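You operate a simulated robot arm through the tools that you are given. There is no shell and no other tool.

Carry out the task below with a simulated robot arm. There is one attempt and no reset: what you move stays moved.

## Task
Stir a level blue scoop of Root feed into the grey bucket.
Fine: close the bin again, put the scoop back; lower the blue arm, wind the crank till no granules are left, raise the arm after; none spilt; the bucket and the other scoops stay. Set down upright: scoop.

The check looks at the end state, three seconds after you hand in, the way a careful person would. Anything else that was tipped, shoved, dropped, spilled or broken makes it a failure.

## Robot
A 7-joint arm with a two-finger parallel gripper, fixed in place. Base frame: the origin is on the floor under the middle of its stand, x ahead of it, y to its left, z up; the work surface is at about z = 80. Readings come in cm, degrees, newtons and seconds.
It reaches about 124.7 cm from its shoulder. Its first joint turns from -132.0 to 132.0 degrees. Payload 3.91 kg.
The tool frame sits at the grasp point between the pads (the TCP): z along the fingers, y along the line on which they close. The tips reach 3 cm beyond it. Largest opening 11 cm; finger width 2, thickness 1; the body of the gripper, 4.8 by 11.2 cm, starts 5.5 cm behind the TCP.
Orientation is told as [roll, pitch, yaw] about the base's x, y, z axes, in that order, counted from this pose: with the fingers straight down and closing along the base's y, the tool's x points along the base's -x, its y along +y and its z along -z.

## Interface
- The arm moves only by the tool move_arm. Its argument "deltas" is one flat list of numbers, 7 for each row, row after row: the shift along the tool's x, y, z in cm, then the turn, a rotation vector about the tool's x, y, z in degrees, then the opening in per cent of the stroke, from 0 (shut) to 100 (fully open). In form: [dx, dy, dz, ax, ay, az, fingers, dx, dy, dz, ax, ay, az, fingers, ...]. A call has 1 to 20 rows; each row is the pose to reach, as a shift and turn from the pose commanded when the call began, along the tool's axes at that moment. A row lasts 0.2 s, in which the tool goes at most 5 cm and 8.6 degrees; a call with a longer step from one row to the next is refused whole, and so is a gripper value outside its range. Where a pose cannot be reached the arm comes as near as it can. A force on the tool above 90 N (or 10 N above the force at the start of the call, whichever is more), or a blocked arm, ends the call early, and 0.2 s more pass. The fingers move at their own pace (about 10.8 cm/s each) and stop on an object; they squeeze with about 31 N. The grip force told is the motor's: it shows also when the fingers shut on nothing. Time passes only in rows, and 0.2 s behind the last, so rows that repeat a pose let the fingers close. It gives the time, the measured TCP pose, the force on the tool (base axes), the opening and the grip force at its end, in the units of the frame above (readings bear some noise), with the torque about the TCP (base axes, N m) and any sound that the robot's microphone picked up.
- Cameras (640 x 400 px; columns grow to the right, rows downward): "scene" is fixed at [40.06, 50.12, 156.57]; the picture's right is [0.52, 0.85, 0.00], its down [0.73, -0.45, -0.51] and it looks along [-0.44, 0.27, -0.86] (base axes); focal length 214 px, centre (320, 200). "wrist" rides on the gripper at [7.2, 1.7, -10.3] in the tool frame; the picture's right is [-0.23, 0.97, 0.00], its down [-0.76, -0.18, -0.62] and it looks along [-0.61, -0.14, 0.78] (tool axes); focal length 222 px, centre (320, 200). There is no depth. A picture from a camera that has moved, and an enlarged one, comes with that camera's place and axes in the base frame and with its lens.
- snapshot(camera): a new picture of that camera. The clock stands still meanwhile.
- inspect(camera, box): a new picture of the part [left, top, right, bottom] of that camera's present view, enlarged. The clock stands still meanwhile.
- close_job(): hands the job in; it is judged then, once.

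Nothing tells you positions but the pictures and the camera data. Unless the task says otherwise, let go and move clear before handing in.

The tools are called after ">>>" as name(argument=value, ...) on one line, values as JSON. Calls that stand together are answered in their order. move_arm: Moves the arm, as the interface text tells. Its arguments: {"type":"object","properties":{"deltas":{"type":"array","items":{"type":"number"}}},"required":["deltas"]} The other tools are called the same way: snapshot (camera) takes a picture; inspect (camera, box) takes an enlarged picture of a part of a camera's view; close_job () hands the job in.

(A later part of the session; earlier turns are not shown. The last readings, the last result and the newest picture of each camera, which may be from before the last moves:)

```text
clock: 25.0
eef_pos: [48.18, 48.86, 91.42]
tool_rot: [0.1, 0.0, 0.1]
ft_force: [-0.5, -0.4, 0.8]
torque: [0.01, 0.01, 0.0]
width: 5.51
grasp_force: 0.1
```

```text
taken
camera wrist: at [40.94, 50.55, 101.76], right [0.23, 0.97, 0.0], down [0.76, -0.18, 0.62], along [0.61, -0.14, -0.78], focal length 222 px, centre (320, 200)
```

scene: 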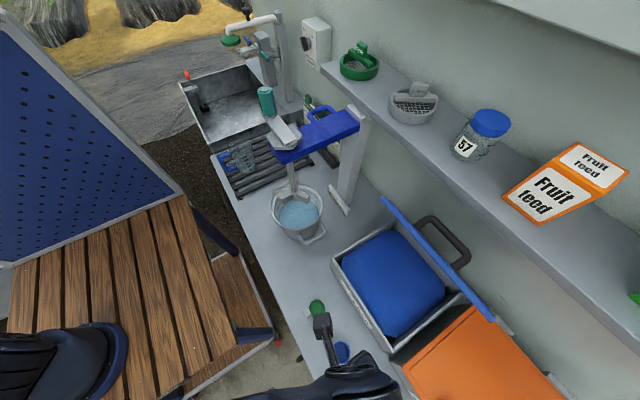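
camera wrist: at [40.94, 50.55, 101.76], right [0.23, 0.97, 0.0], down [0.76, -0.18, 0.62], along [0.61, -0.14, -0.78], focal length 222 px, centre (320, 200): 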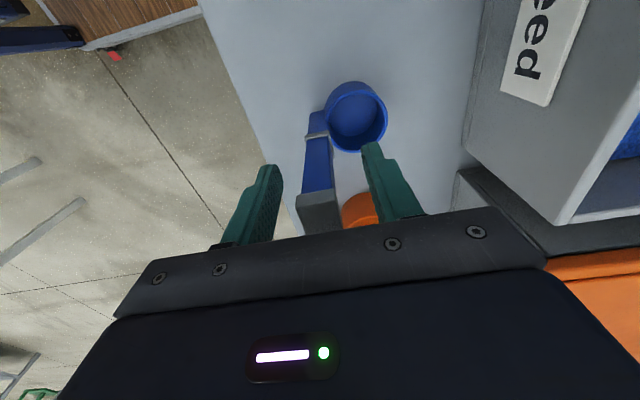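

>>> move_arm(deltas=[0, 0, 0, 0, 0, 0, 20, 0, 0, 0, 0, 0, 0, 0, 0, 0, 0, 0, 0, 0, 0, 0, 0, 0, 0, 0, 0, 0])

>>> snapshot(camera="wrist")

```text
clock: 26.0
eef_pos: [48.17, 48.88, 91.36]
tool_rot: [0.1, -0.1, 0.1]
ft_force: [-0.2, 0.0, 1.0]
torque: [0.0, 0.01, 0.01]
width: 1.56
grasp_force: 30.9
```

```text
taken
camera wrist: at [40.95, 50.56, 101.78], right [0.23, 0.97, 0.0], down [0.76, -0.18, 0.62], along [0.61, -0.14, -0.78], focal length 222 px, centre (320, 200)
```

wrist: 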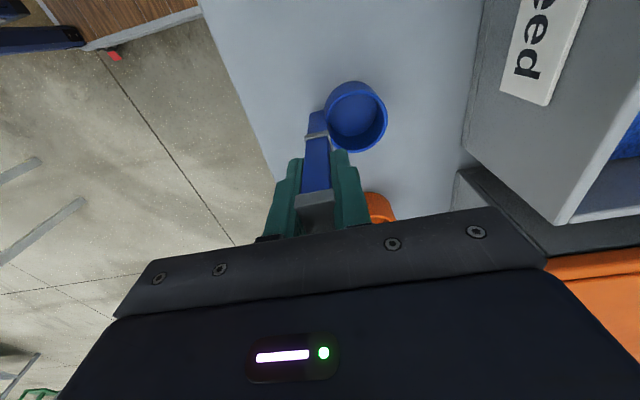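

The handle is gripped at 1.56 cm and the force is low. I'll lift the scoop straight up.

>>> move_arm(deltas=[0, 0, -2, 0, 0, 0, 0, 0, 0, -6, 0, 0, 0, 0, 0, 0, -10, 0, 0, 0, 0, 0, 0, -14, 0, 0, 0, 0, 0, 0, -18, 0, 0, 0, 0, 0, 0, -22, 0, 0, 0, 0])

>>> snapshot(camera="wrist")

>>> snapshot(camera="scene")

```text
clock: 27.4
eef_pos: [48.11, 48.66, 113.36]
tool_rot: [0.0, 0.1, -0.1]
ft_force: [0.8, 0.2, -0.3]
torque: [-0.05, 0.02, -0.01]
width: 1.55
grasp_force: 31.3
```

```text
taken
camera wrist: at [40.97, 50.4, 123.73], right [0.23, 0.97, 0.0], down [0.76, -0.18, 0.62], along [0.61, -0.14, -0.78], focal length 222 px, centre (320, 200)
```

wrist: 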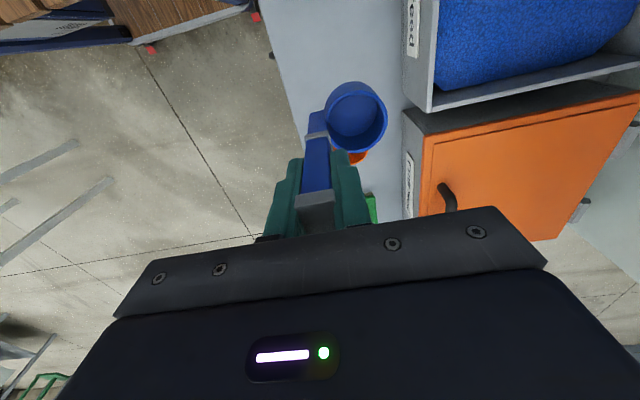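

```text
taken
```

scene: 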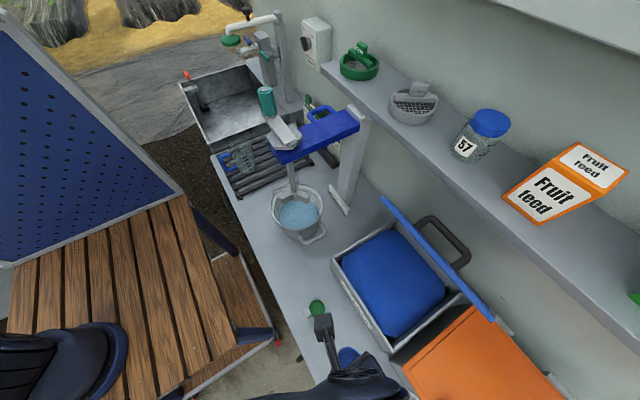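

The scoop is held firmly. While it is still empty, I'll check that the arm can reach the pouring tilt (cup tipped toward +x) in free air.

>>> move_arm(deltas=[1, 0, -0.6, 0, 8, 0, 0, 2, 0, -1.2, 0, 16, 0, 0, 3, 0, -1.8, 0, 24, 0, 0, 4, 0, -2.4, 0, 32, 0, 0, 5, 0, -3, 0, 40, 0, 0, 6, 0, -3.6, 0, 48, 0, 0, 7, 0, -4.2, 0, 56, 0, 0, 8, 0, -4.8, 0, 64, 0, 0, 9, 0, -5.4, 0, 72, 0, 0, 10, 0, -6, 0, 80, 0, 0, 11, 0, -6.6, 0, 88, 0, 0, 12, 0, -7.2, 0, 96, 0, 0, 13, 0, -7.8, 0, 104, 0, 0, 14, 0, -8, 0, 110, 0, 0])

>>> snapshot(camera="scene")

>>> snapshot(camera="wrist")

```text
clock: 30.4
eef_pos: [34.15, 48.82, 121.37]
tool_rot: [179.7, 69.9, 179.7]
ft_force: [-0.1, 0.4, -1.2]
torque: [-0.06, -0.03, 0.04]
width: 1.55
grasp_force: 30.9
```

```text
taken
```

scene: 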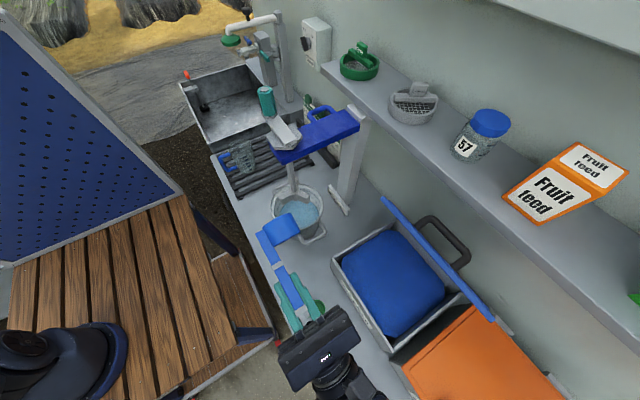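

```text
taken
camera wrist: at [46.38, 50.53, 124.69], right [-0.08, 0.97, -0.21], down [0.32, -0.18, -0.93], along [-0.94, -0.14, -0.3], focal length 222 px, centre (320, 200)
```

wrist: 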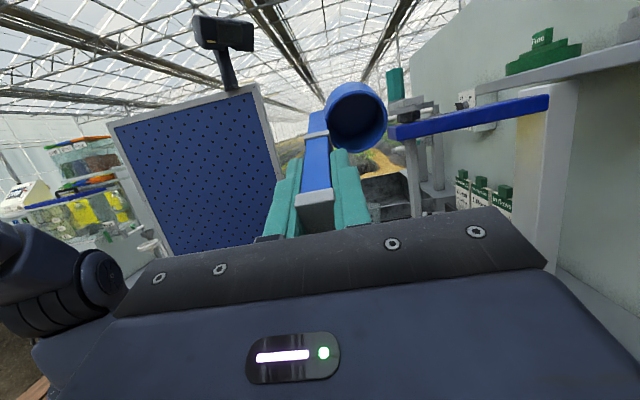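

The 110° pour tilt is reachable. From here I can also see the mixer from the side, so I'll check the paddle and bucket rim heights.

>>> inspect(camera="wrist", box=[370, 50, 590, 230])

>>> inspect(camera="scene", box=[265, 160, 335, 245])

>>> inspect(camera="scene", box=[240, 190, 360, 330])

```text
2.22 times, centred on (480, 140) of wrist
camera zoom: at [46.38, 50.53, 124.69], right [-0.08, 0.97, -0.21], down [0.32, -0.18, -0.93], along [-0.94, -0.14, -0.3], focal length 494 px, centre (-36, 333)
```

zoom: 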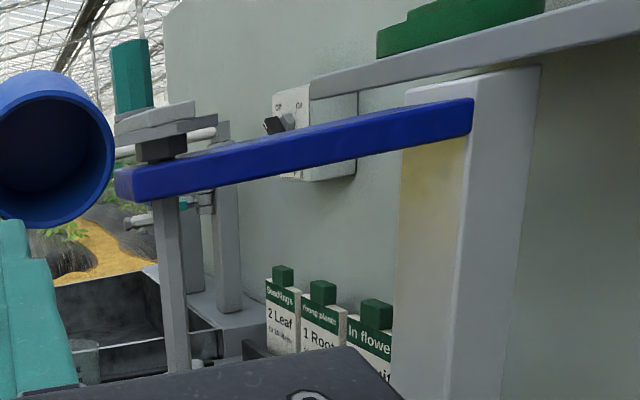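

```text
4.71 times, centred on (300, 202) of scene
camera zoom: at [40.06, 50.12, 156.57], right [0.52, 0.85, 0.0], down [0.73, -0.45, -0.51], along [-0.44, 0.27, -0.86], focal length 1009 px, centre (414, 188)
```

zoom: 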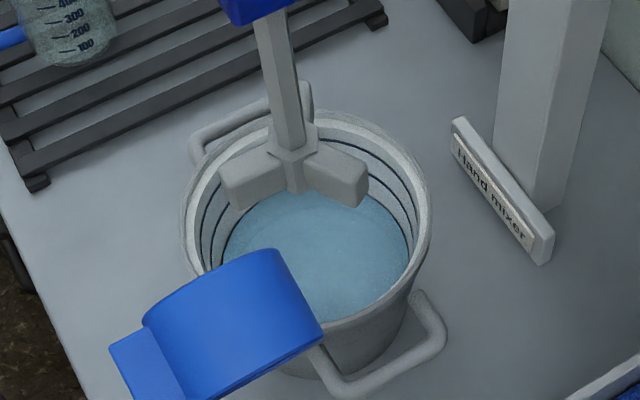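

```text
2.86 times, centred on (300, 260) of scene
camera zoom: at [40.06, 50.12, 156.57], right [0.52, 0.85, 0.0], down [0.73, -0.45, -0.51], along [-0.44, 0.27, -0.86], focal length 613 px, centre (377, 29)
```

zoom: 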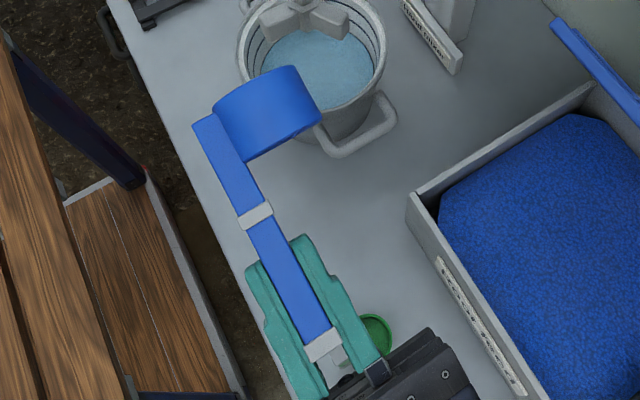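

The paddle has two blades along roughly (0.4, 0.9) at z≈98–104, and the bucket rim is at z≈95 with radius about 8.5, so I can pour at its +x front part. I'll bring the scoop upright again.

>>> move_arm(deltas=[0, 0, 0, 0, -8, 0, 0, 0, 0, 0, 0, -16, 0, 0, 0, 0, 0, 0, -24, 0, 0, 0, 0, 0, 0, -32, 0, 0, 0, 0, 0, 0, -40, 0, 0, 0, 0, 0, 0, -48, 0, 0, 0, 0, 0, 0, -56, 0, 0, 0, 0, 0, 0, -64, 0, 0, 0, 0, 0, 0, -72, 0, 0, 0, 0, 0, 0, -80, 0, 0, 0, 0, 0, 0, -88, 0, 0, 0, 0, 0, 0, -96, 0, 0, 0, 0, 0, 0, -104, 0, 0, 0, 0, 0, 0, -110, 0, 0])

```text
clock: 33.4
eef_pos: [34.29, 48.83, 121.45]
tool_rot: [0.1, 0.0, 0.0]
ft_force: [0.1, -0.3, -0.9]
torque: [0.0, 0.0, -0.03]
width: 1.55
grasp_force: 31.3
```

>>> move_arm(deltas=[-1.2, 3.5, 0, 0, 0, 0, 0, -2.4, 7, 1, 0, 0, 0, 0, -3.6, 10.5, 3, 0, 0, 0, 0, -4.8, 14, 5.5, 0, 0, 0, 0, -5.7, 17.2, 8.5, 0, 0, 0, 0, -5.7, 17.2, 10, 0, 0, 0, 0])

>>> snapshot(camera="wrist")

>>> snapshot(camera="scene")

```text
clock: 34.8
eef_pos: [39.88, 66.0, 111.51]
tool_rot: [0.1, 0.0, 0.0]
ft_force: [0.1, 0.3, 0.1]
torque: [0.01, 0.02, 0.01]
width: 1.54
grasp_force: 31.1
```

```text
taken
camera wrist: at [32.68, 67.74, 121.88], right [0.23, 0.97, 0.0], down [0.76, -0.18, 0.62], along [0.61, -0.14, -0.78], focal length 222 px, centre (320, 200)
```

wrist: 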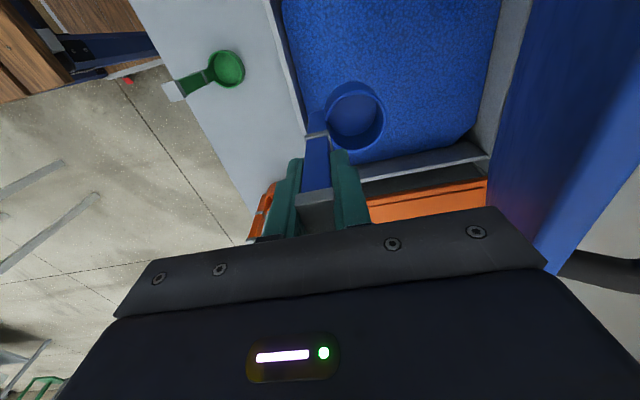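

```text
taken
```

scene: 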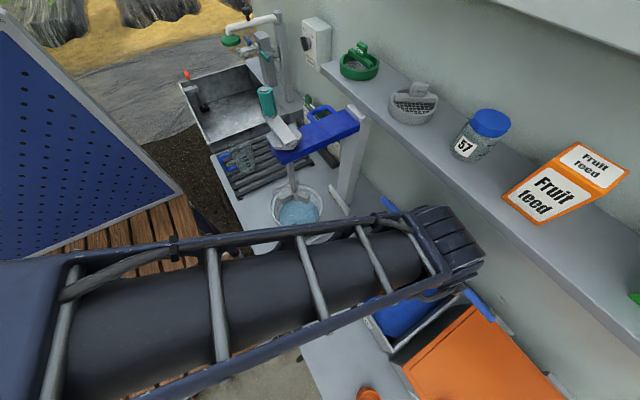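

>>> move_arm(deltas=[0, 0, 2.5, 0, 0, 0, 0, 0, 0, 5, 0, 0, 0, 0, 0, 0, 7.5, 0, 0, 0, 0, 0, 0, 9, 0, 0, 0, 0])

>>> inspect(camera="wrist", box=[240, 40, 500, 220])

```text
clock: 35.8
eef_pos: [39.88, 66.01, 102.41]
tool_rot: [0.2, -0.1, 0.0]
ft_force: [0.0, 0.4, 0.1]
torque: [-0.02, 0.0, 0.02]
width: 1.56
grasp_force: 31.1
```

```text
2.22 times, centred on (370, 130) of wrist
camera zoom: at [32.7, 67.73, 112.78], right [0.23, 0.97, 0.0], down [0.76, -0.18, 0.62], along [0.61, -0.14, -0.78], focal length 494 px, centre (209, 356)
```

zoom: 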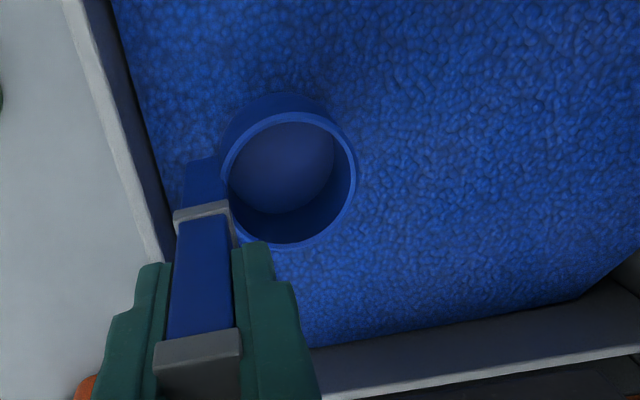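

>>> move_arm(deltas=[0, 0, 1, 0, 0, 0, 0, 0, 0, 2, 0, 0, 0, 0, 0, 0, 3, 0, 0, 0, 0])

>>> inspect(camera="wrist", box=[240, 40, 500, 220])

```text
clock: 36.6
eef_pos: [39.84, 66.22, 99.39]
tool_rot: [0.2, 0.0, 0.1]
ft_force: [0.4, -0.8, -0.8]
torque: [0.01, 0.01, -0.01]
width: 1.56
grasp_force: 31.1
```

```text
2.22 times, centred on (370, 130) of wrist
camera zoom: at [32.66, 67.74, 109.77], right [0.23, 0.97, 0.0], down [0.76, -0.18, 0.62], along [0.61, -0.14, -0.78], focal length 494 px, centre (209, 356)
```

zoom: 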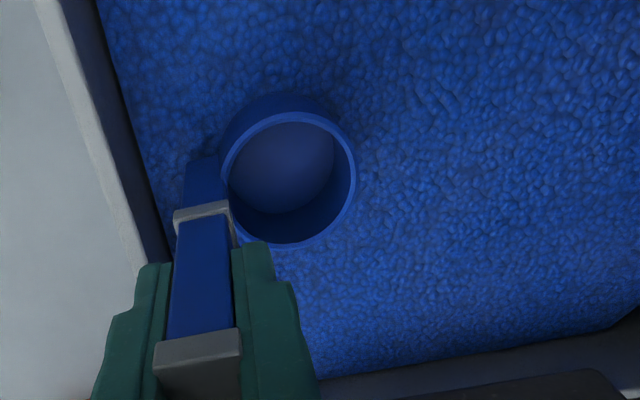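

>>> move_arm(deltas=[0, 0.5, 0, 0, 0, 0, 0, 0, 1.2, 0, 0, 0, 0, 0, 0, 1.2, 0.7, 0, 0, 0, 0, 0, 1.2, 1.4, 0, 0, 0, 0, 0, 1.2, 2, 0, 0, 0, 0])

>>> inspect(camera="wrist", box=[240, 40, 500, 220])

```text
clock: 37.8
eef_pos: [39.86, 67.26, 97.53]
tool_rot: [0.0, 0.0, 0.0]
ft_force: [-1.0, 0.1, -0.6]
torque: [-0.01, 0.0, -0.01]
width: 1.57
grasp_force: 30.5
```

```text
2.22 times, centred on (370, 130) of wrist
camera zoom: at [32.64, 68.94, 107.79], right [0.23, 0.97, 0.0], down [0.76, -0.18, 0.62], along [0.61, -0.14, -0.78], focal length 494 px, centre (209, 356)
```

zoom: 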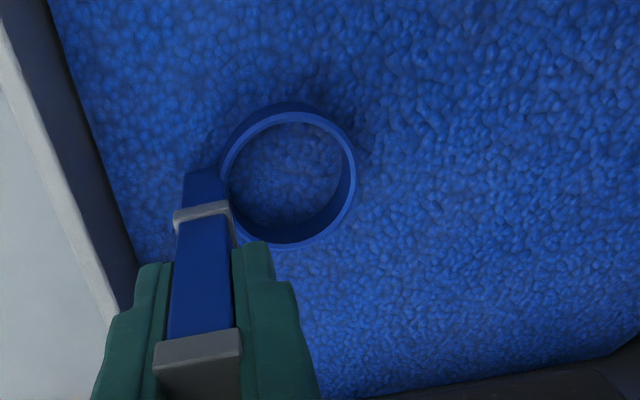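

>>> move_arm(deltas=[0, 0, 0.5, 0, 0, 0, 0, 0, 0, 1, 0, 0, 0, 0])

>>> inspect(camera="wrist", box=[280, 60, 420, 180])

```text
clock: 38.4
eef_pos: [39.89, 67.32, 96.31]
tool_rot: [0.1, 0.0, 0.0]
ft_force: [-0.3, 0.2, -1.6]
torque: [-0.03, 0.02, 0.01]
width: 1.54
grasp_force: 31.1
```

```text
3.33 times, centred on (350, 120) of wrist
camera zoom: at [32.72, 68.97, 106.78], right [0.23, 0.97, 0.0], down [0.76, -0.18, 0.62], along [0.61, -0.14, -0.78], focal length 740 px, centre (220, 467)
```

zoom: 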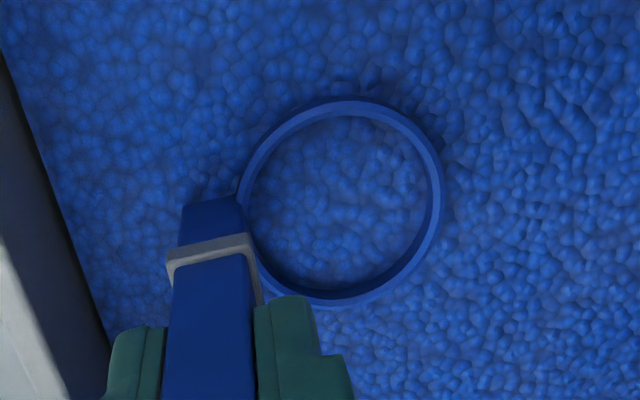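

>>> move_arm(deltas=[0, 0, 0.5, 0, 0, 0, 0, 0, 0, 1, 0, 0, 0, 0])

>>> inspect(camera="wrist", box=[280, 60, 420, 180])

```text
clock: 39.0
eef_pos: [39.86, 67.34, 95.45]
tool_rot: [0.1, 0.0, 0.1]
ft_force: [0.5, 0.5, -1.0]
torque: [-0.03, 0.02, 0.0]
width: 1.56
grasp_force: 31.0
```

```text
3.33 times, centred on (350, 120) of wrist
camera zoom: at [32.69, 68.94, 105.8], right [0.23, 0.97, 0.0], down [0.76, -0.18, 0.62], along [0.61, -0.14, -0.78], focal length 740 px, centre (220, 467)
```

zoom: 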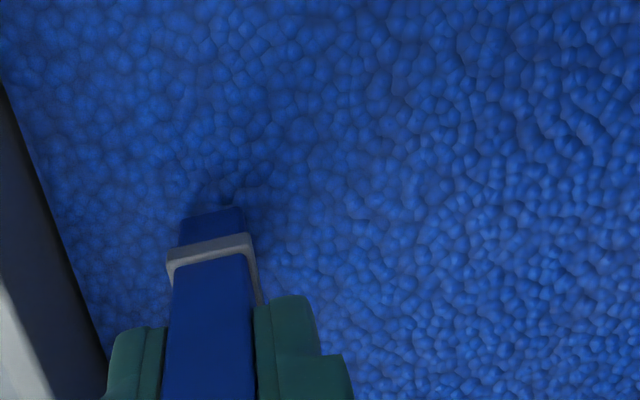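

The cup is now fully under the granule surface at about z≈88.3. I'll raise it straight up and look at how it has filled.

>>> move_arm(deltas=[0, 0, 0, 0, 0, 0, 0, 0, 0, -1, 0, 0, 0, 0, 0, 0, -2, 0, 0, 0, 0, 0, 0, -3, 0, 0, 0, 0, 0, 0, -4.5, 0, 0, 0, 0, 0, 0, -6, 0, 0, 0, 0])

>>> inspect(camera="wrist", box=[280, 60, 420, 180])

>>> snapshot(camera="wrist")

```text
clock: 40.4
eef_pos: [39.97, 67.26, 101.45]
tool_rot: [0.0, -0.1, 0.1]
ft_force: [-0.2, 0.1, -2.1]
torque: [-0.01, 0.03, -0.01]
width: 1.55
grasp_force: 31.3
```

```text
3.33 times, centred on (350, 120) of wrist
camera zoom: at [32.73, 68.98, 111.79], right [0.23, 0.97, 0.0], down [0.76, -0.18, 0.62], along [0.61, -0.14, -0.78], focal length 740 px, centre (220, 467)
```

zoom: 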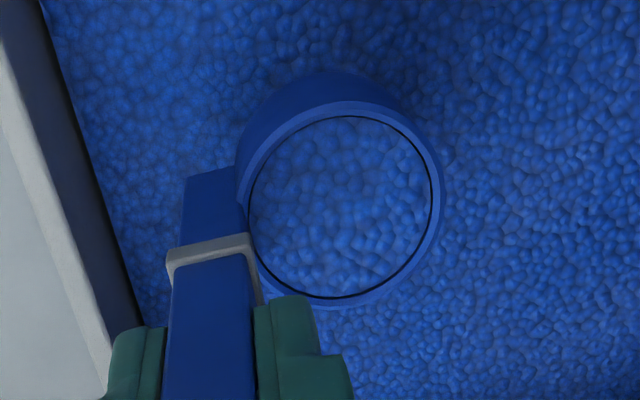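

```text
taken
camera wrist: at [32.73, 68.98, 111.79], right [0.23, 0.97, 0.0], down [0.76, -0.18, 0.62], along [0.61, -0.14, -0.78], focal length 222 px, centre (320, 200)
```

wrist: 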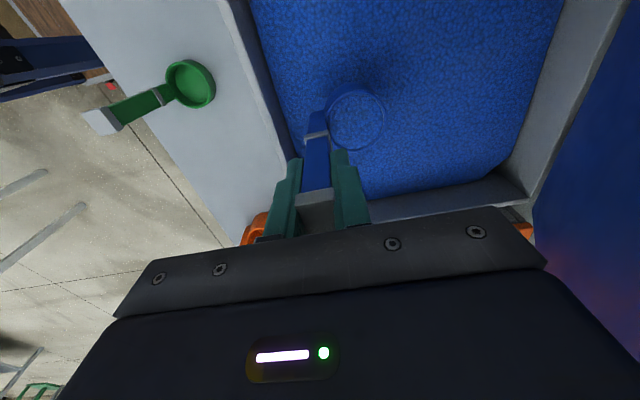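

>>> inspect(camera="wrist", box=[322, 82, 392, 156])

>>> snapshot(camera="scene")

```text
5.41 times, centred on (357, 119) of wrist
camera zoom: at [32.73, 68.98, 111.79], right [0.23, 0.97, 0.0], down [0.76, -0.18, 0.62], along [0.61, -0.14, -0.78], focal length 1201 px, centre (120, 638)
```

zoom: 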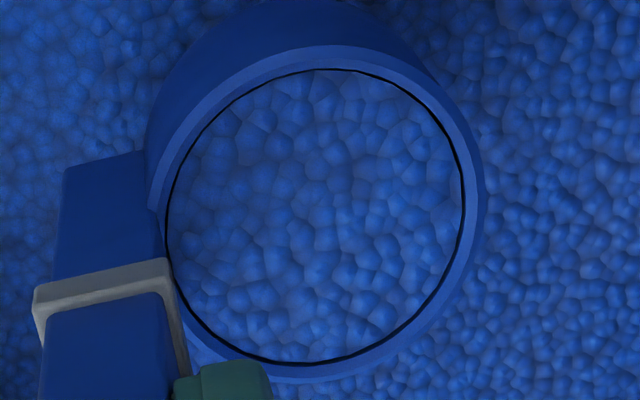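

```text
taken
```

scene: 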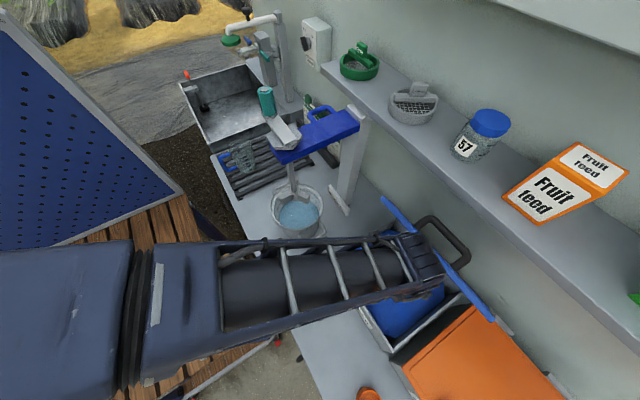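

The cup looks full to its rim. To make sure it is level and not domed, I'll give it a few small sideways shakes low over the bin, where any excess falls back in, and compare.

>>> move_arm(deltas=[0, 0, 1.5, 0, 0, 0, 0, 1, 0, 2.5, 0, 0, 0, 0, -1, 0, 2.5, 0, 0, 0, 0, 1, 0, 2.5, 0, 0, 0, 0, -1, 0, 2.5, 0, 0, 0, 0, 1, 0, 2.5, 0, 0, 0, 0, 0, 0, 2.5, 0, 0, 0, 0, 0, 0, 0, 0, 0, 0, 0, 0, 0, 0, 0, 0, 0, 0, 0])

>>> inspect(camera="wrist", box=[322, 82, 392, 156])

>>> inspect(camera="wrist", box=[240, 0, 540, 200])

```text
refused: deltas must hold 7 numbers for each row
```

```text
5.41 times, centred on (357, 119) of wrist
camera zoom: at [32.73, 68.98, 111.79], right [0.23, 0.97, 0.0], down [0.76, -0.18, 0.62], along [0.61, -0.14, -0.78], focal length 1201 px, centre (120, 638)
```

zoom: 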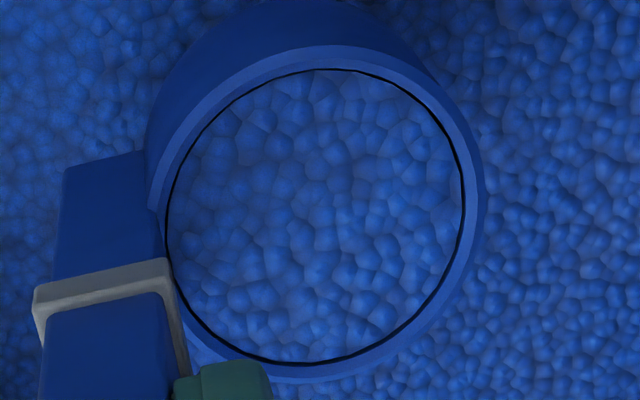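

```text
2.00 times, centred on (390, 100) of wrist
camera zoom: at [32.73, 68.98, 111.79], right [0.23, 0.97, 0.0], down [0.76, -0.18, 0.62], along [0.61, -0.14, -0.78], focal length 444 px, centre (180, 400)
```

zoom: 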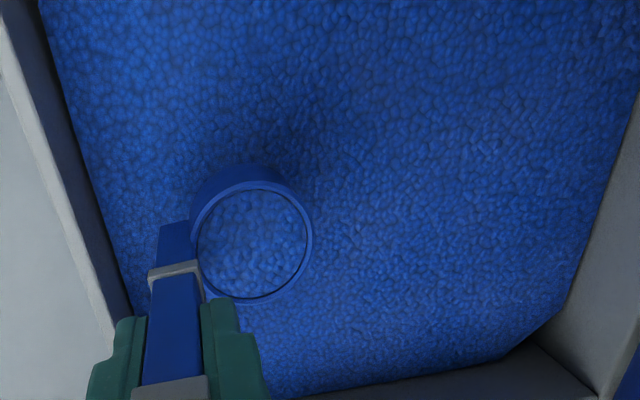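

My last row was malformed, so nothing moved. I'll repeat the gentle shake with correct rows.

>>> move_arm(deltas=[0, 0, 1.5, 0, 0, 0, 0, 0, 0, 2.5, 0, 0, 0, 0, 1, 0, 2.5, 0, 0, 0, 0, -1, 0, 2.5, 0, 0, 0, 0, 1, 0, 2.5, 0, 0, 0, 0, -1, 0, 2.5, 0, 0, 0, 0, 1, 0, 2.5, 0, 0, 0, 0, 0, 0, 2.5, 0, 0, 0, 0, 0, 0, 0, 0, 0, 0, 0])

>>> inspect(camera="wrist", box=[322, 82, 392, 156])

```text
clock: 42.4
eef_pos: [39.96, 67.33, 101.47]
tool_rot: [-0.1, 0.0, -0.1]
ft_force: [-0.4, -0.1, -0.9]
torque: [-0.03, -0.01, 0.02]
width: 1.56
grasp_force: 31.6
```

```text
5.41 times, centred on (357, 119) of wrist
camera zoom: at [32.68, 68.94, 111.79], right [0.23, 0.97, 0.0], down [0.76, -0.18, 0.62], along [0.61, -0.14, -0.78], focal length 1201 px, centre (120, 638)
```

zoom: 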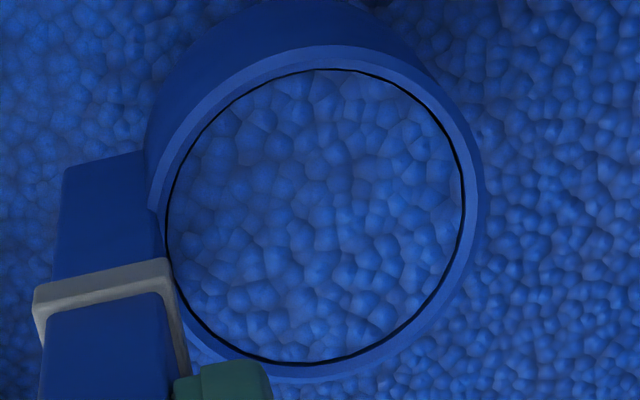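

The shake changed nothing. To judge whether it is level I need a low-angle view, so I'll raise the scoop gently over the bin to near the scene camera's height and look across the rim.

>>> move_arm(deltas=[0.3, 0, -1.5, 0, 0, 1, 0, 0.8, 0, -4, 0, 0, 4, 0, 1.3, 0, -7, 0, 0, 7, 0, 1.8, 0, -10, 0, 0, 10, 0, 2.3, 0, -13, 0, 0, 13, 0, 2.8, 0, -16, 0, 0, 17, 0, 3.3, 0, -19, 0, 0, 20, 0, 3.8, 0, -22, 0, 0, 24, 0, 4.3, 0, -25, 0, 0, 28, 0, 4.8, 0, -28, 0, 0, 32, 0, 5.4, 0, -31, 0, 0, 36, 0, 6, 0, -34, 0, 0, 40, 0, 6.6, 0, -37, 0, 0, 44, 0, 7.2, 0, -40, 0, 0, 48, 0, 7.8, 0, -43, 0, 0, 52, 0, 8.4, 0, -46, 0, 0, 55, 0, 9, 0, -49, 0, 0, 58, 0, 9.5, 0, -51.5, 0, 0, 60, 0, 9.8, 0, -53.5, 0, 0, 60, 0, 10, 0, -55, 0, 0, 60, 0])

>>> snapshot(camera="scene")

>>> snapshot(camera="wrist")

```text
clock: 46.6
eef_pos: [30.52, 66.28, 153.29]
tool_rot: [0.2, 0.3, -59.9]
ft_force: [0.2, 0.8, -2.2]
torque: [-0.02, 0.01, 0.01]
width: 1.51
grasp_force: 31.5
out of reach, approached as far as the arm can: row 18, 19, 20
```

```text
taken
```

scene: 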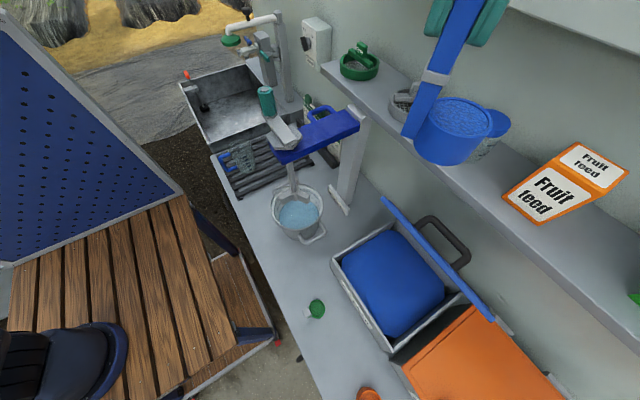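

```text
taken
camera wrist: at [28.4, 73.25, 163.64], right [0.96, 0.29, 0.0], down [0.23, -0.75, 0.62], along [0.18, -0.59, -0.78], focal length 222 px, centre (320, 200)
```

wrist: 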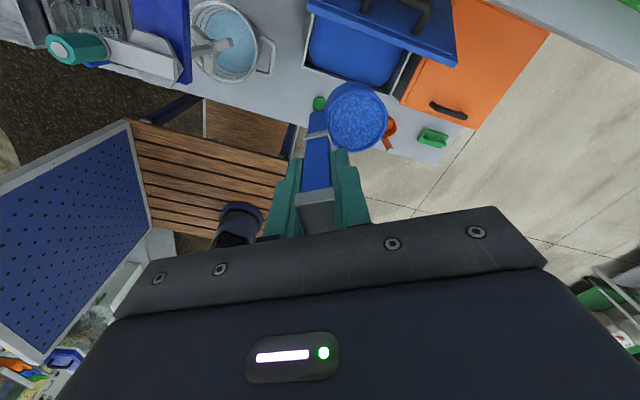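

>>> inspect(camera="scene", box=[395, 70, 515, 170])

>>> inspect(camera="scene", box=[330, 190, 480, 350])

```text
4.00 times, centred on (455, 120) of scene
camera zoom: at [40.06, 50.12, 156.57], right [0.52, 0.85, 0.0], down [0.73, -0.45, -0.51], along [-0.44, 0.27, -0.86], focal length 858 px, centre (-220, 520)
```

zoom: 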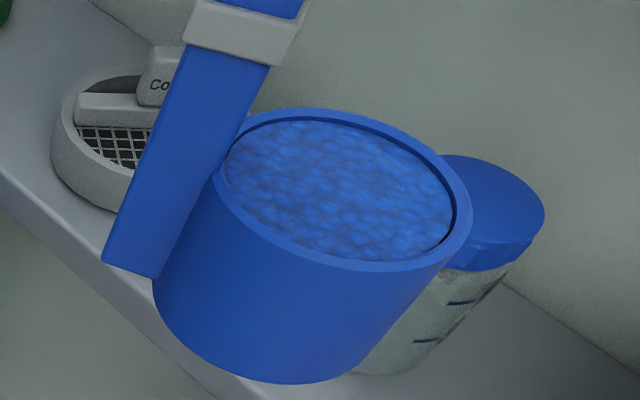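

```text
2.50 times, centred on (405, 270) of scene
camera zoom: at [40.06, 50.12, 156.57], right [0.52, 0.85, 0.0], down [0.73, -0.45, -0.51], along [-0.44, 0.27, -0.86], focal length 536 px, centre (108, 25)
```

zoom: 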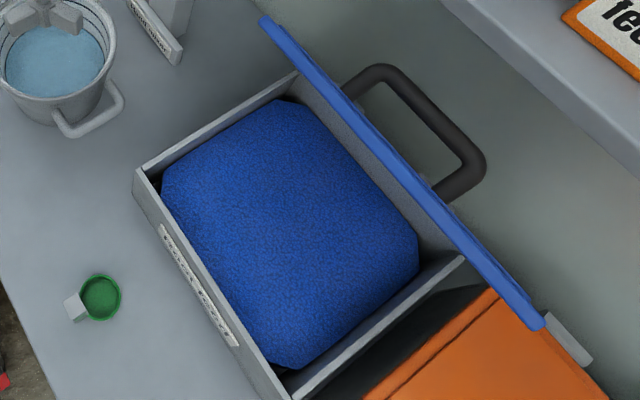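

The low-angle view shows the granules flat and just at the rim, so this is a level scoop. I'll carry it upright away from the shelf and down toward the front-right of the bucket.

>>> move_arm(deltas=[0, 0, 1, 0, 0, 0, 0, 0, 0, 3, 0, 0, 0, 0, 0, 0, 5.5, 0, 0, 0, 0, 0, 0, 8, 0, 0, 0, 0, 0, 0, 10, 0, 0, 0, 0])

```text
clock: 47.8
eef_pos: [30.55, 66.24, 143.23]
tool_rot: [0.0, 0.0, -60.0]
ft_force: [0.7, -0.2, -0.9]
torque: [-0.02, 0.01, 0.0]
width: 1.58
grasp_force: 30.5
```

>>> move_arm(deltas=[-0.5, -0.6, 0.7, 0, 0, -1, 0, -1.6, -2.0, 2.2, 0, 0, -3, 0, -2.9, -3.7, 4.0, 0, 0, -5.4, 0, -4.2, -5.3, 5.8, 0, 0, -7.8, 0, -5.5, -6.9, 7.5, 0, 0, -10.2, 0, -6.8, -8.5, 9.3, 0, 0, -12.6, 0, -8.1, -10.2, 11.1, 0, 0, -15, 0, -9.4, -11.8, 12.9, 0, 0, -17.4, 0, -10.7, -13.4, 14.7, 0, 0, -19.8, 0, -12, -15, 16.4, 0, 0, -22.2, 0, -13.3, -16.6, 18.2, 0, 0, -24.6, 0, -14.6, -18.3, 20, 0, 0, -27, 0, -15.7, -19.7, 21.5, 0, 0, -29, 0, -16.2, -20.3, 22.2, 0, 0, -30, 0])

>>> snapshot(camera="scene")

>>> snapshot(camera="wrist")

```text
clock: 50.8
eef_pos: [20.93, 42.02, 121.06]
tool_rot: [0.1, 0.0, -29.9]
ft_force: [0.7, 0.0, -1.5]
torque: [-0.03, 0.0, 0.03]
width: 1.54
grasp_force: 31.6
```

```text
taken
```

scene: 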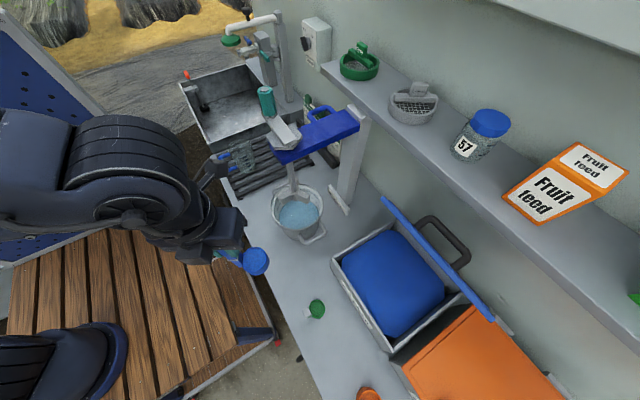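

```text
taken
camera wrist: at [15.62, 47.12, 131.39], right [0.68, 0.73, 0.0], down [0.57, -0.54, 0.62], along [0.46, -0.42, -0.78], focal length 222 px, centre (320, 200)
```

wrist: 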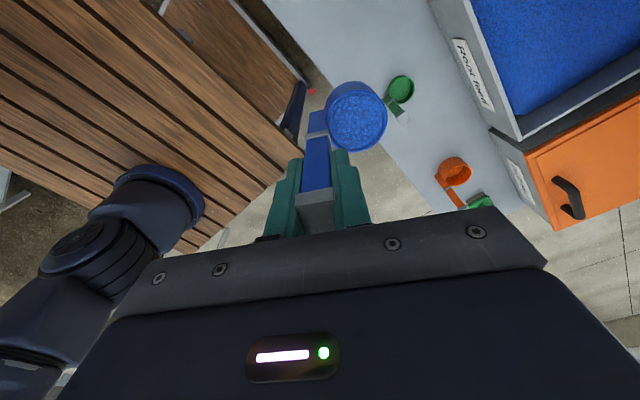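

The scoop is level and near the bucket. I'll slide in toward the bucket while tilting only 20°, which brings the lip to just above the rim area, then check clearances.

>>> move_arm(deltas=[1.16, 0.13, 0.46, 0, 1.6, 0, 0, 2.9, 0.32, 1.16, 0, 4, 0, 0, 4.79, 0.53, 1.91, 0, 6.6, 0, 0, 6.82, 0.76, 2.72, 0, 9.4, 0, 0, 8.85, 0.99, 3.53, 0, 12.2, 0, 0, 10.88, 1.22, 4.34, 0, 15, 0, 0, 12.76, 1.43, 5.1, 0, 17.6, 0, 0, 13.92, 1.56, 5.56, 0, 19.2, 0, 0, 14.5, 1.62, 5.79, 0, 20, 0, 0])

>>> snapshot(camera="scene")

>>> snapshot(camera="wrist")

```text
clock: 52.8
eef_pos: [9.21, 50.68, 115.24]
tool_rot: [0.0, 20.1, -30.0]
ft_force: [-0.5, 1.0, -1.2]
torque: [-0.05, -0.01, -0.02]
width: 1.54
grasp_force: 30.9
```

```text
taken
```

scene: 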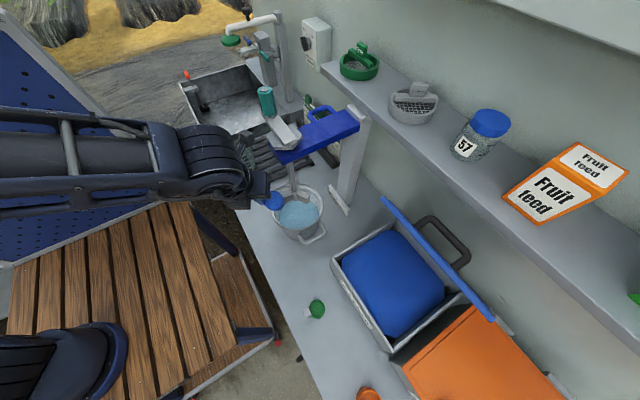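

```text
taken
camera wrist: at [7.28, 53.75, 127.46], right [0.67, 0.74, -0.08], down [0.72, -0.62, 0.32], along [0.19, -0.27, -0.94], focal length 222 px, centre (320, 200)
```

wrist: 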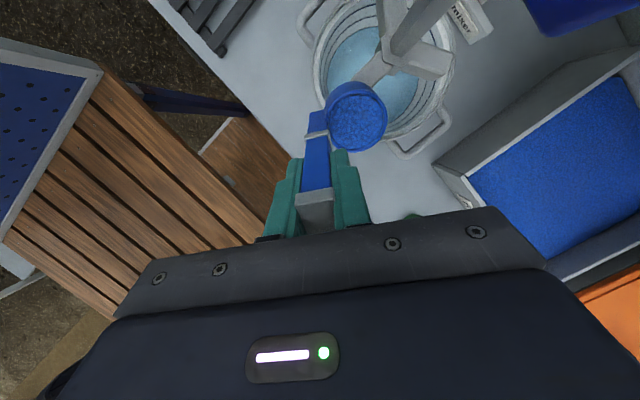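

>>> inspect(camera="wrist", box=[280, 0, 500, 170])

>>> inspect(camera="scene", box=[230, 140, 350, 250])

```text
2.35 times, centred on (390, 85) of wrist
camera zoom: at [7.28, 53.75, 127.46], right [0.67, 0.74, -0.08], down [0.72, -0.62, 0.32], along [0.19, -0.27, -0.94], focal length 523 px, centre (155, 471)
```

zoom: 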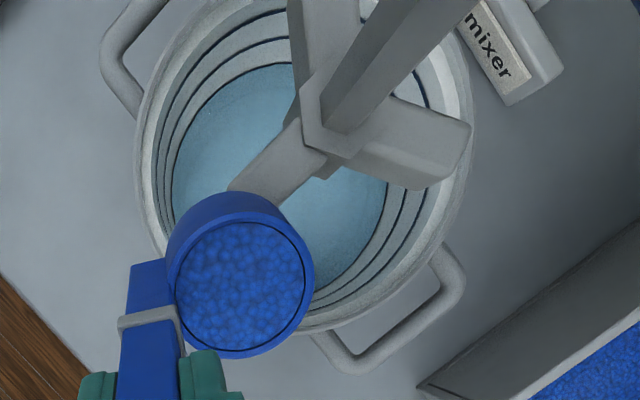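

```text
3.64 times, centred on (290, 195) of scene
camera zoom: at [40.06, 50.12, 156.57], right [0.52, 0.85, 0.0], down [0.73, -0.45, -0.51], along [-0.44, 0.27, -0.86], focal length 780 px, centre (429, 218)
```

zoom: 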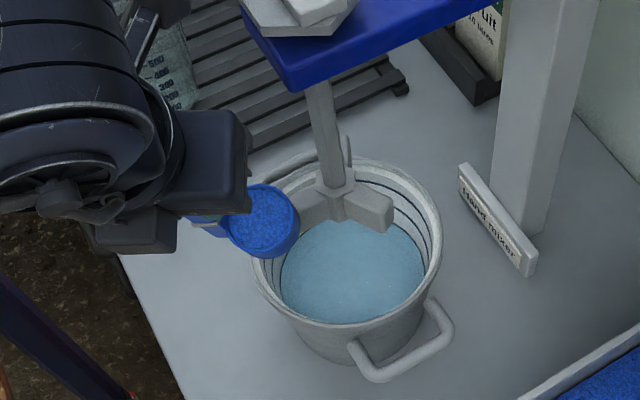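

There are three blades: one points to the front at about (5.4, 57.3) with its top at z≈103.7. I'll keep the cup above it and move the lip inside the bucket while tilting to 44°, then check.

>>> move_arm(deltas=[0.2, 0.3, -0.13, 0, 4, 0, 0, 0.42, 0.59, -0.26, 0, 8, 0, 0, 0.28, 0.86, -0.08, 0, 12, 0, 0, 0.1, 1.13, 0.11, 0, 16, 0, 0, -0.15, 1.33, 0.4, 0, 20, 0, 0, -0.43, 1.53, 0.68, 0, 24, 0, 0])

>>> inspect(camera="wrist", box=[240, 0, 500, 190])

>>> inspect(camera="scene", box=[230, 140, 350, 250])

```text
clock: 54.2
eef_pos: [10.24, 51.82, 114.34]
tool_rot: [0.0, 44.1, -29.9]
ft_force: [0.1, 0.1, -2.0]
torque: [-0.03, -0.07, 0.01]
width: 1.53
grasp_force: 31.0
```

```text
2.11 times, centred on (370, 95) of wrist
camera zoom: at [12.77, 52.37, 126.93], right [0.63, 0.76, -0.16], down [0.76, -0.64, -0.08], along [-0.16, -0.07, -0.98], focal length 468 px, centre (215, 421)
```

zoom: 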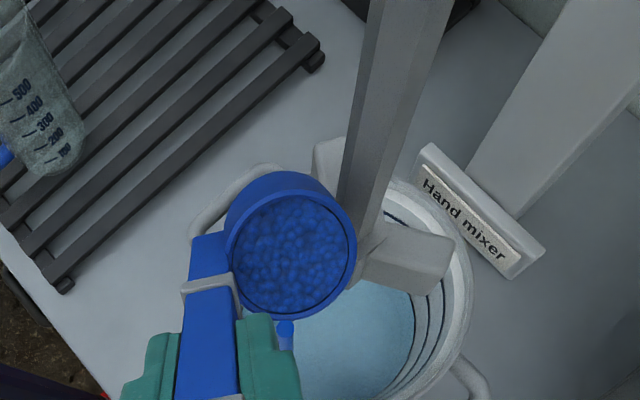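

```text
3.64 times, centred on (290, 195) of scene
camera zoom: at [40.06, 50.12, 156.57], right [0.52, 0.85, 0.0], down [0.73, -0.45, -0.51], along [-0.44, 0.27, -0.86], focal length 780 px, centre (429, 218)
```

zoom: 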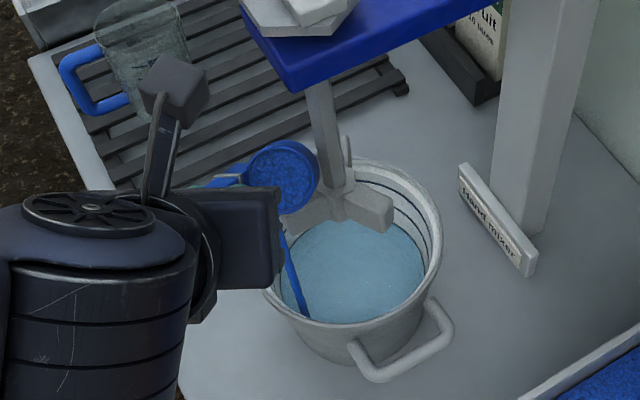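

A stream is falling from the lip straight into the bucket. I'll continue tilting with the lip held over the inside of the bucket.

>>> move_arm(deltas=[0, 0, 0, 0, 0, 0, 0, 0, 0, 0, 0, 0, 0, 0])

>>> inspect(camera="scene", box=[230, 140, 350, 250])

>>> inspect(camera="wrist", box=[240, 0, 500, 190])

```text
clock: 54.8
eef_pos: [10.23, 52.0, 114.45]
tool_rot: [0.1, 44.0, -29.9]
ft_force: [-0.6, -0.2, -2.2]
torque: [-0.06, -0.04, 0.01]
width: 1.54
grasp_force: 31.1
```

```text
3.64 times, centred on (290, 195) of scene
camera zoom: at [40.06, 50.12, 156.57], right [0.52, 0.85, 0.0], down [0.73, -0.45, -0.51], along [-0.44, 0.27, -0.86], focal length 780 px, centre (429, 218)
```

zoom: 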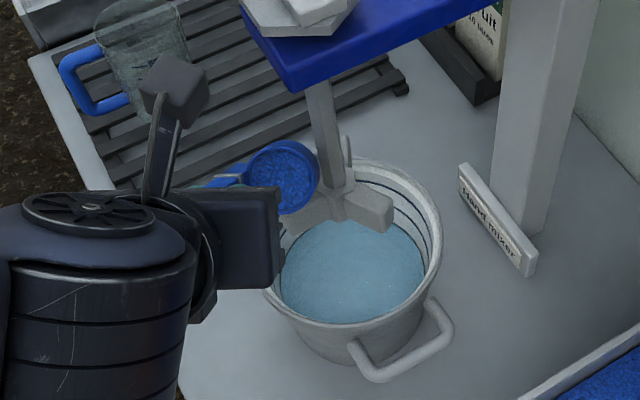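

```text
2.11 times, centred on (370, 95) of wrist
camera zoom: at [12.78, 52.38, 126.94], right [0.63, 0.76, -0.16], down [0.76, -0.64, -0.08], along [-0.16, -0.07, -0.98], focal length 468 px, centre (215, 421)
```

zoom: 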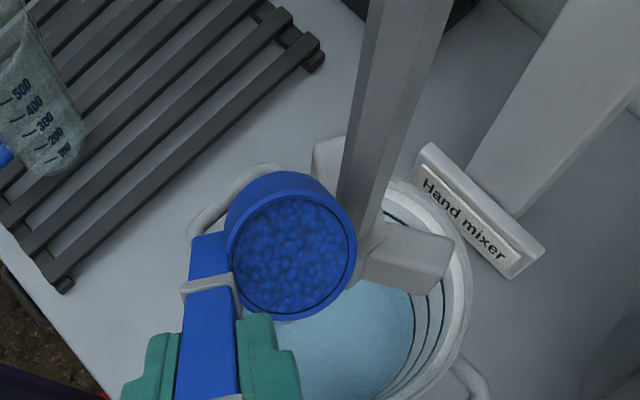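

>>> move_arm(deltas=[-0.5, 0.12, 0.1, 0, 4, 0, 0, -1.0, 0.24, 0.2, 0, 8, 0, 0, -1.65, 0.25, 0.25, 0, 12, 0, 0, -2.29, 0.25, 0.31, 0, 16, 0, 0, -2.97, 0.25, 0.46, 0, 20, 0, 0, -3.65, 0.24, 0.63, 0, 24, 0, 0, -4.32, 0.24, 0.86, 0, 28, 0, 0, -5.0, 0.24, 1.11, 0, 32, 0, 0, -5.66, 0.24, 1.41, 0, 36, 0, 0, -6.31, 0.24, 1.73, 0, 40, 0, 0])

>>> inspect(camera="scene", box=[230, 140, 350, 250])

>>> snapshot(camera="wrist")

```text
clock: 57.0
eef_pos: [13.17, 50.45, 108.91]
tool_rot: [0.8, 84.2, -29.3]
ft_force: [-0.5, 0.3, -1.2]
torque: [-0.04, -0.06, -0.03]
width: 1.56
grasp_force: 31.2
```

```text
3.64 times, centred on (290, 195) of scene
camera zoom: at [40.06, 50.12, 156.57], right [0.52, 0.85, 0.0], down [0.73, -0.45, -0.51], along [-0.44, 0.27, -0.86], focal length 780 px, centre (429, 218)
```

zoom: 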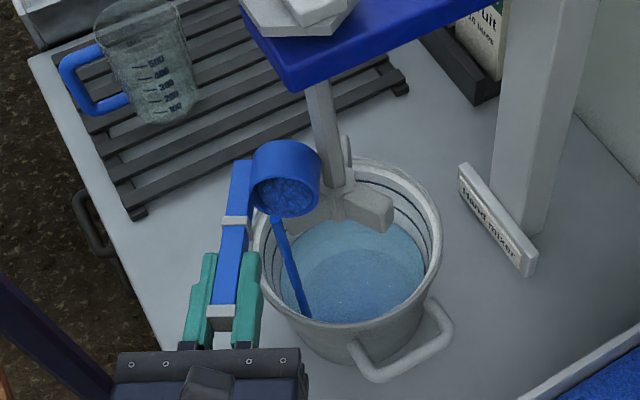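

```text
taken
camera wrist: at [22.35, 47.16, 117.12], right [0.51, 0.83, -0.22], down [0.52, -0.5, -0.69], along [-0.69, 0.24, -0.68], focal length 222 px, centre (320, 200)
```

wrist: 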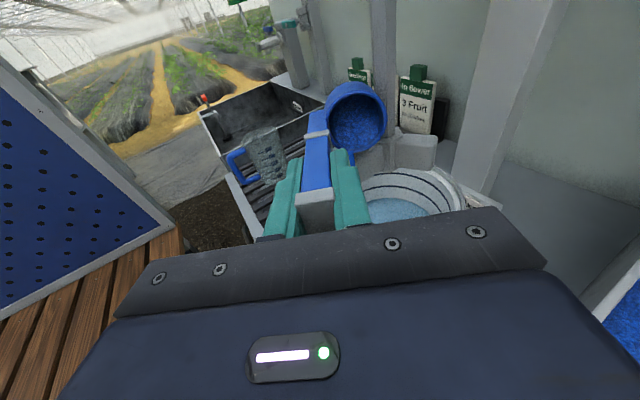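

>>> move_arm(deltas=[-0.7, 0, -0.12, 0, 4, 0, 0, -1.45, 0, -0.22, 0, 8, 0, 0, -2.05, 0, -0.28, 0, 12, 0, 0, -2.63, 0, -0.31, 0, 16, 0, 0, -3.27, 0, -0.3, 0, 20, 0, 0, -3.91, 0, -0.26, 0, 24, 0, 0, -4.45, 0, -0.17, 0, 28, 0, 0, -4.99, 0, -0.07, 0, 32, 0, 0, -5.5, 0, 0.1, 0, 36, 0, 0, -6.02, 0, 0.26, 0, 40, 0, 0])

>>> inspect(camera="scene", box=[230, 140, 350, 250])

>>> inspect(camera="wrist", box=[260, 50, 460, 220])

```text
clock: 59.2
eef_pos: [13.46, 50.34, 102.91]
tool_rot: [179.8, 55.9, 149.9]
ft_force: [0.7, 0.2, -0.3]
torque: [-0.05, -0.04, -0.02]
width: 1.55
grasp_force: 31.2
```

```text
3.64 times, centred on (290, 195) of scene
camera zoom: at [40.06, 50.12, 156.57], right [0.52, 0.85, 0.0], down [0.73, -0.45, -0.51], along [-0.44, 0.27, -0.86], focal length 780 px, centre (429, 218)
```

zoom: 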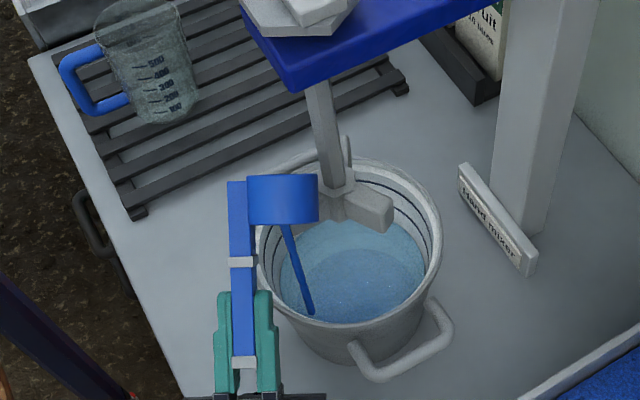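

```text
2.35 times, centred on (360, 135) of wrist
camera zoom: at [25.32, 45.51, 103.1], right [0.38, 0.91, -0.19], down [-0.01, -0.2, -0.98], along [-0.93, 0.37, -0.06], focal length 523 px, centre (226, 353)
```

zoom: 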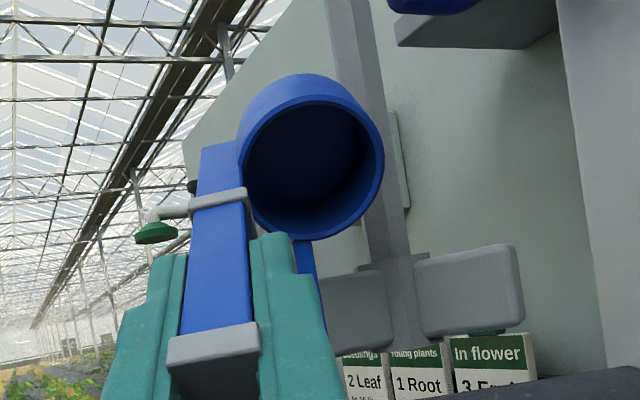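

>>> move_arm(deltas=[0, 0, 0, 0, 0, 0, 0, 0, 0, 0, 0, 0, 0, 0, 0, 0, 0, 0, 0, 0, 0, 0, 0, 0, 0, 0, 0, 0])

>>> inspect(camera="scene", box=[250, 150, 350, 250])

>>> inspect(camera="wrist", box=[320, 60, 440, 160])

```text
clock: 60.2
eef_pos: [13.53, 50.25, 102.89]
tool_rot: [179.8, 56.0, 149.9]
ft_force: [1.4, -0.2, -0.3]
torque: [-0.04, -0.03, 0.04]
width: 1.53
grasp_force: 31.3
```

```text
4.00 times, centred on (300, 200) of scene
camera zoom: at [40.06, 50.12, 156.57], right [0.52, 0.85, 0.0], down [0.73, -0.45, -0.51], along [-0.44, 0.27, -0.86], focal length 858 px, centre (400, 200)
```

zoom: 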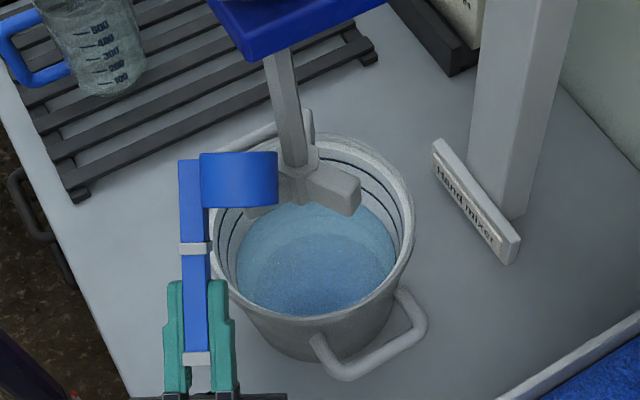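

```text
4.00 times, centred on (380, 110) of wrist
camera zoom: at [25.34, 45.5, 103.09], right [0.38, 0.91, -0.19], down [-0.01, -0.2, -0.98], along [-0.93, 0.37, -0.07], focal length 888 px, centre (80, 560)
```

zoom: 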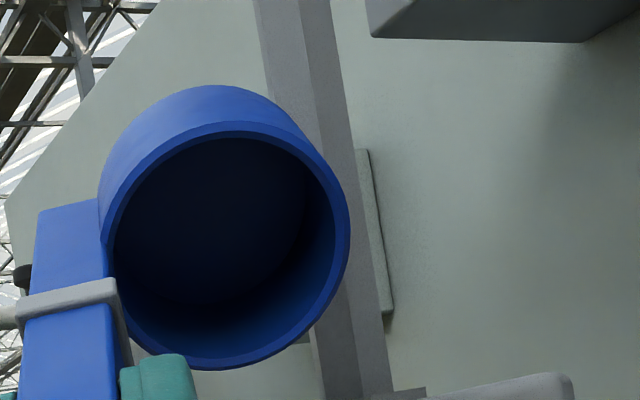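

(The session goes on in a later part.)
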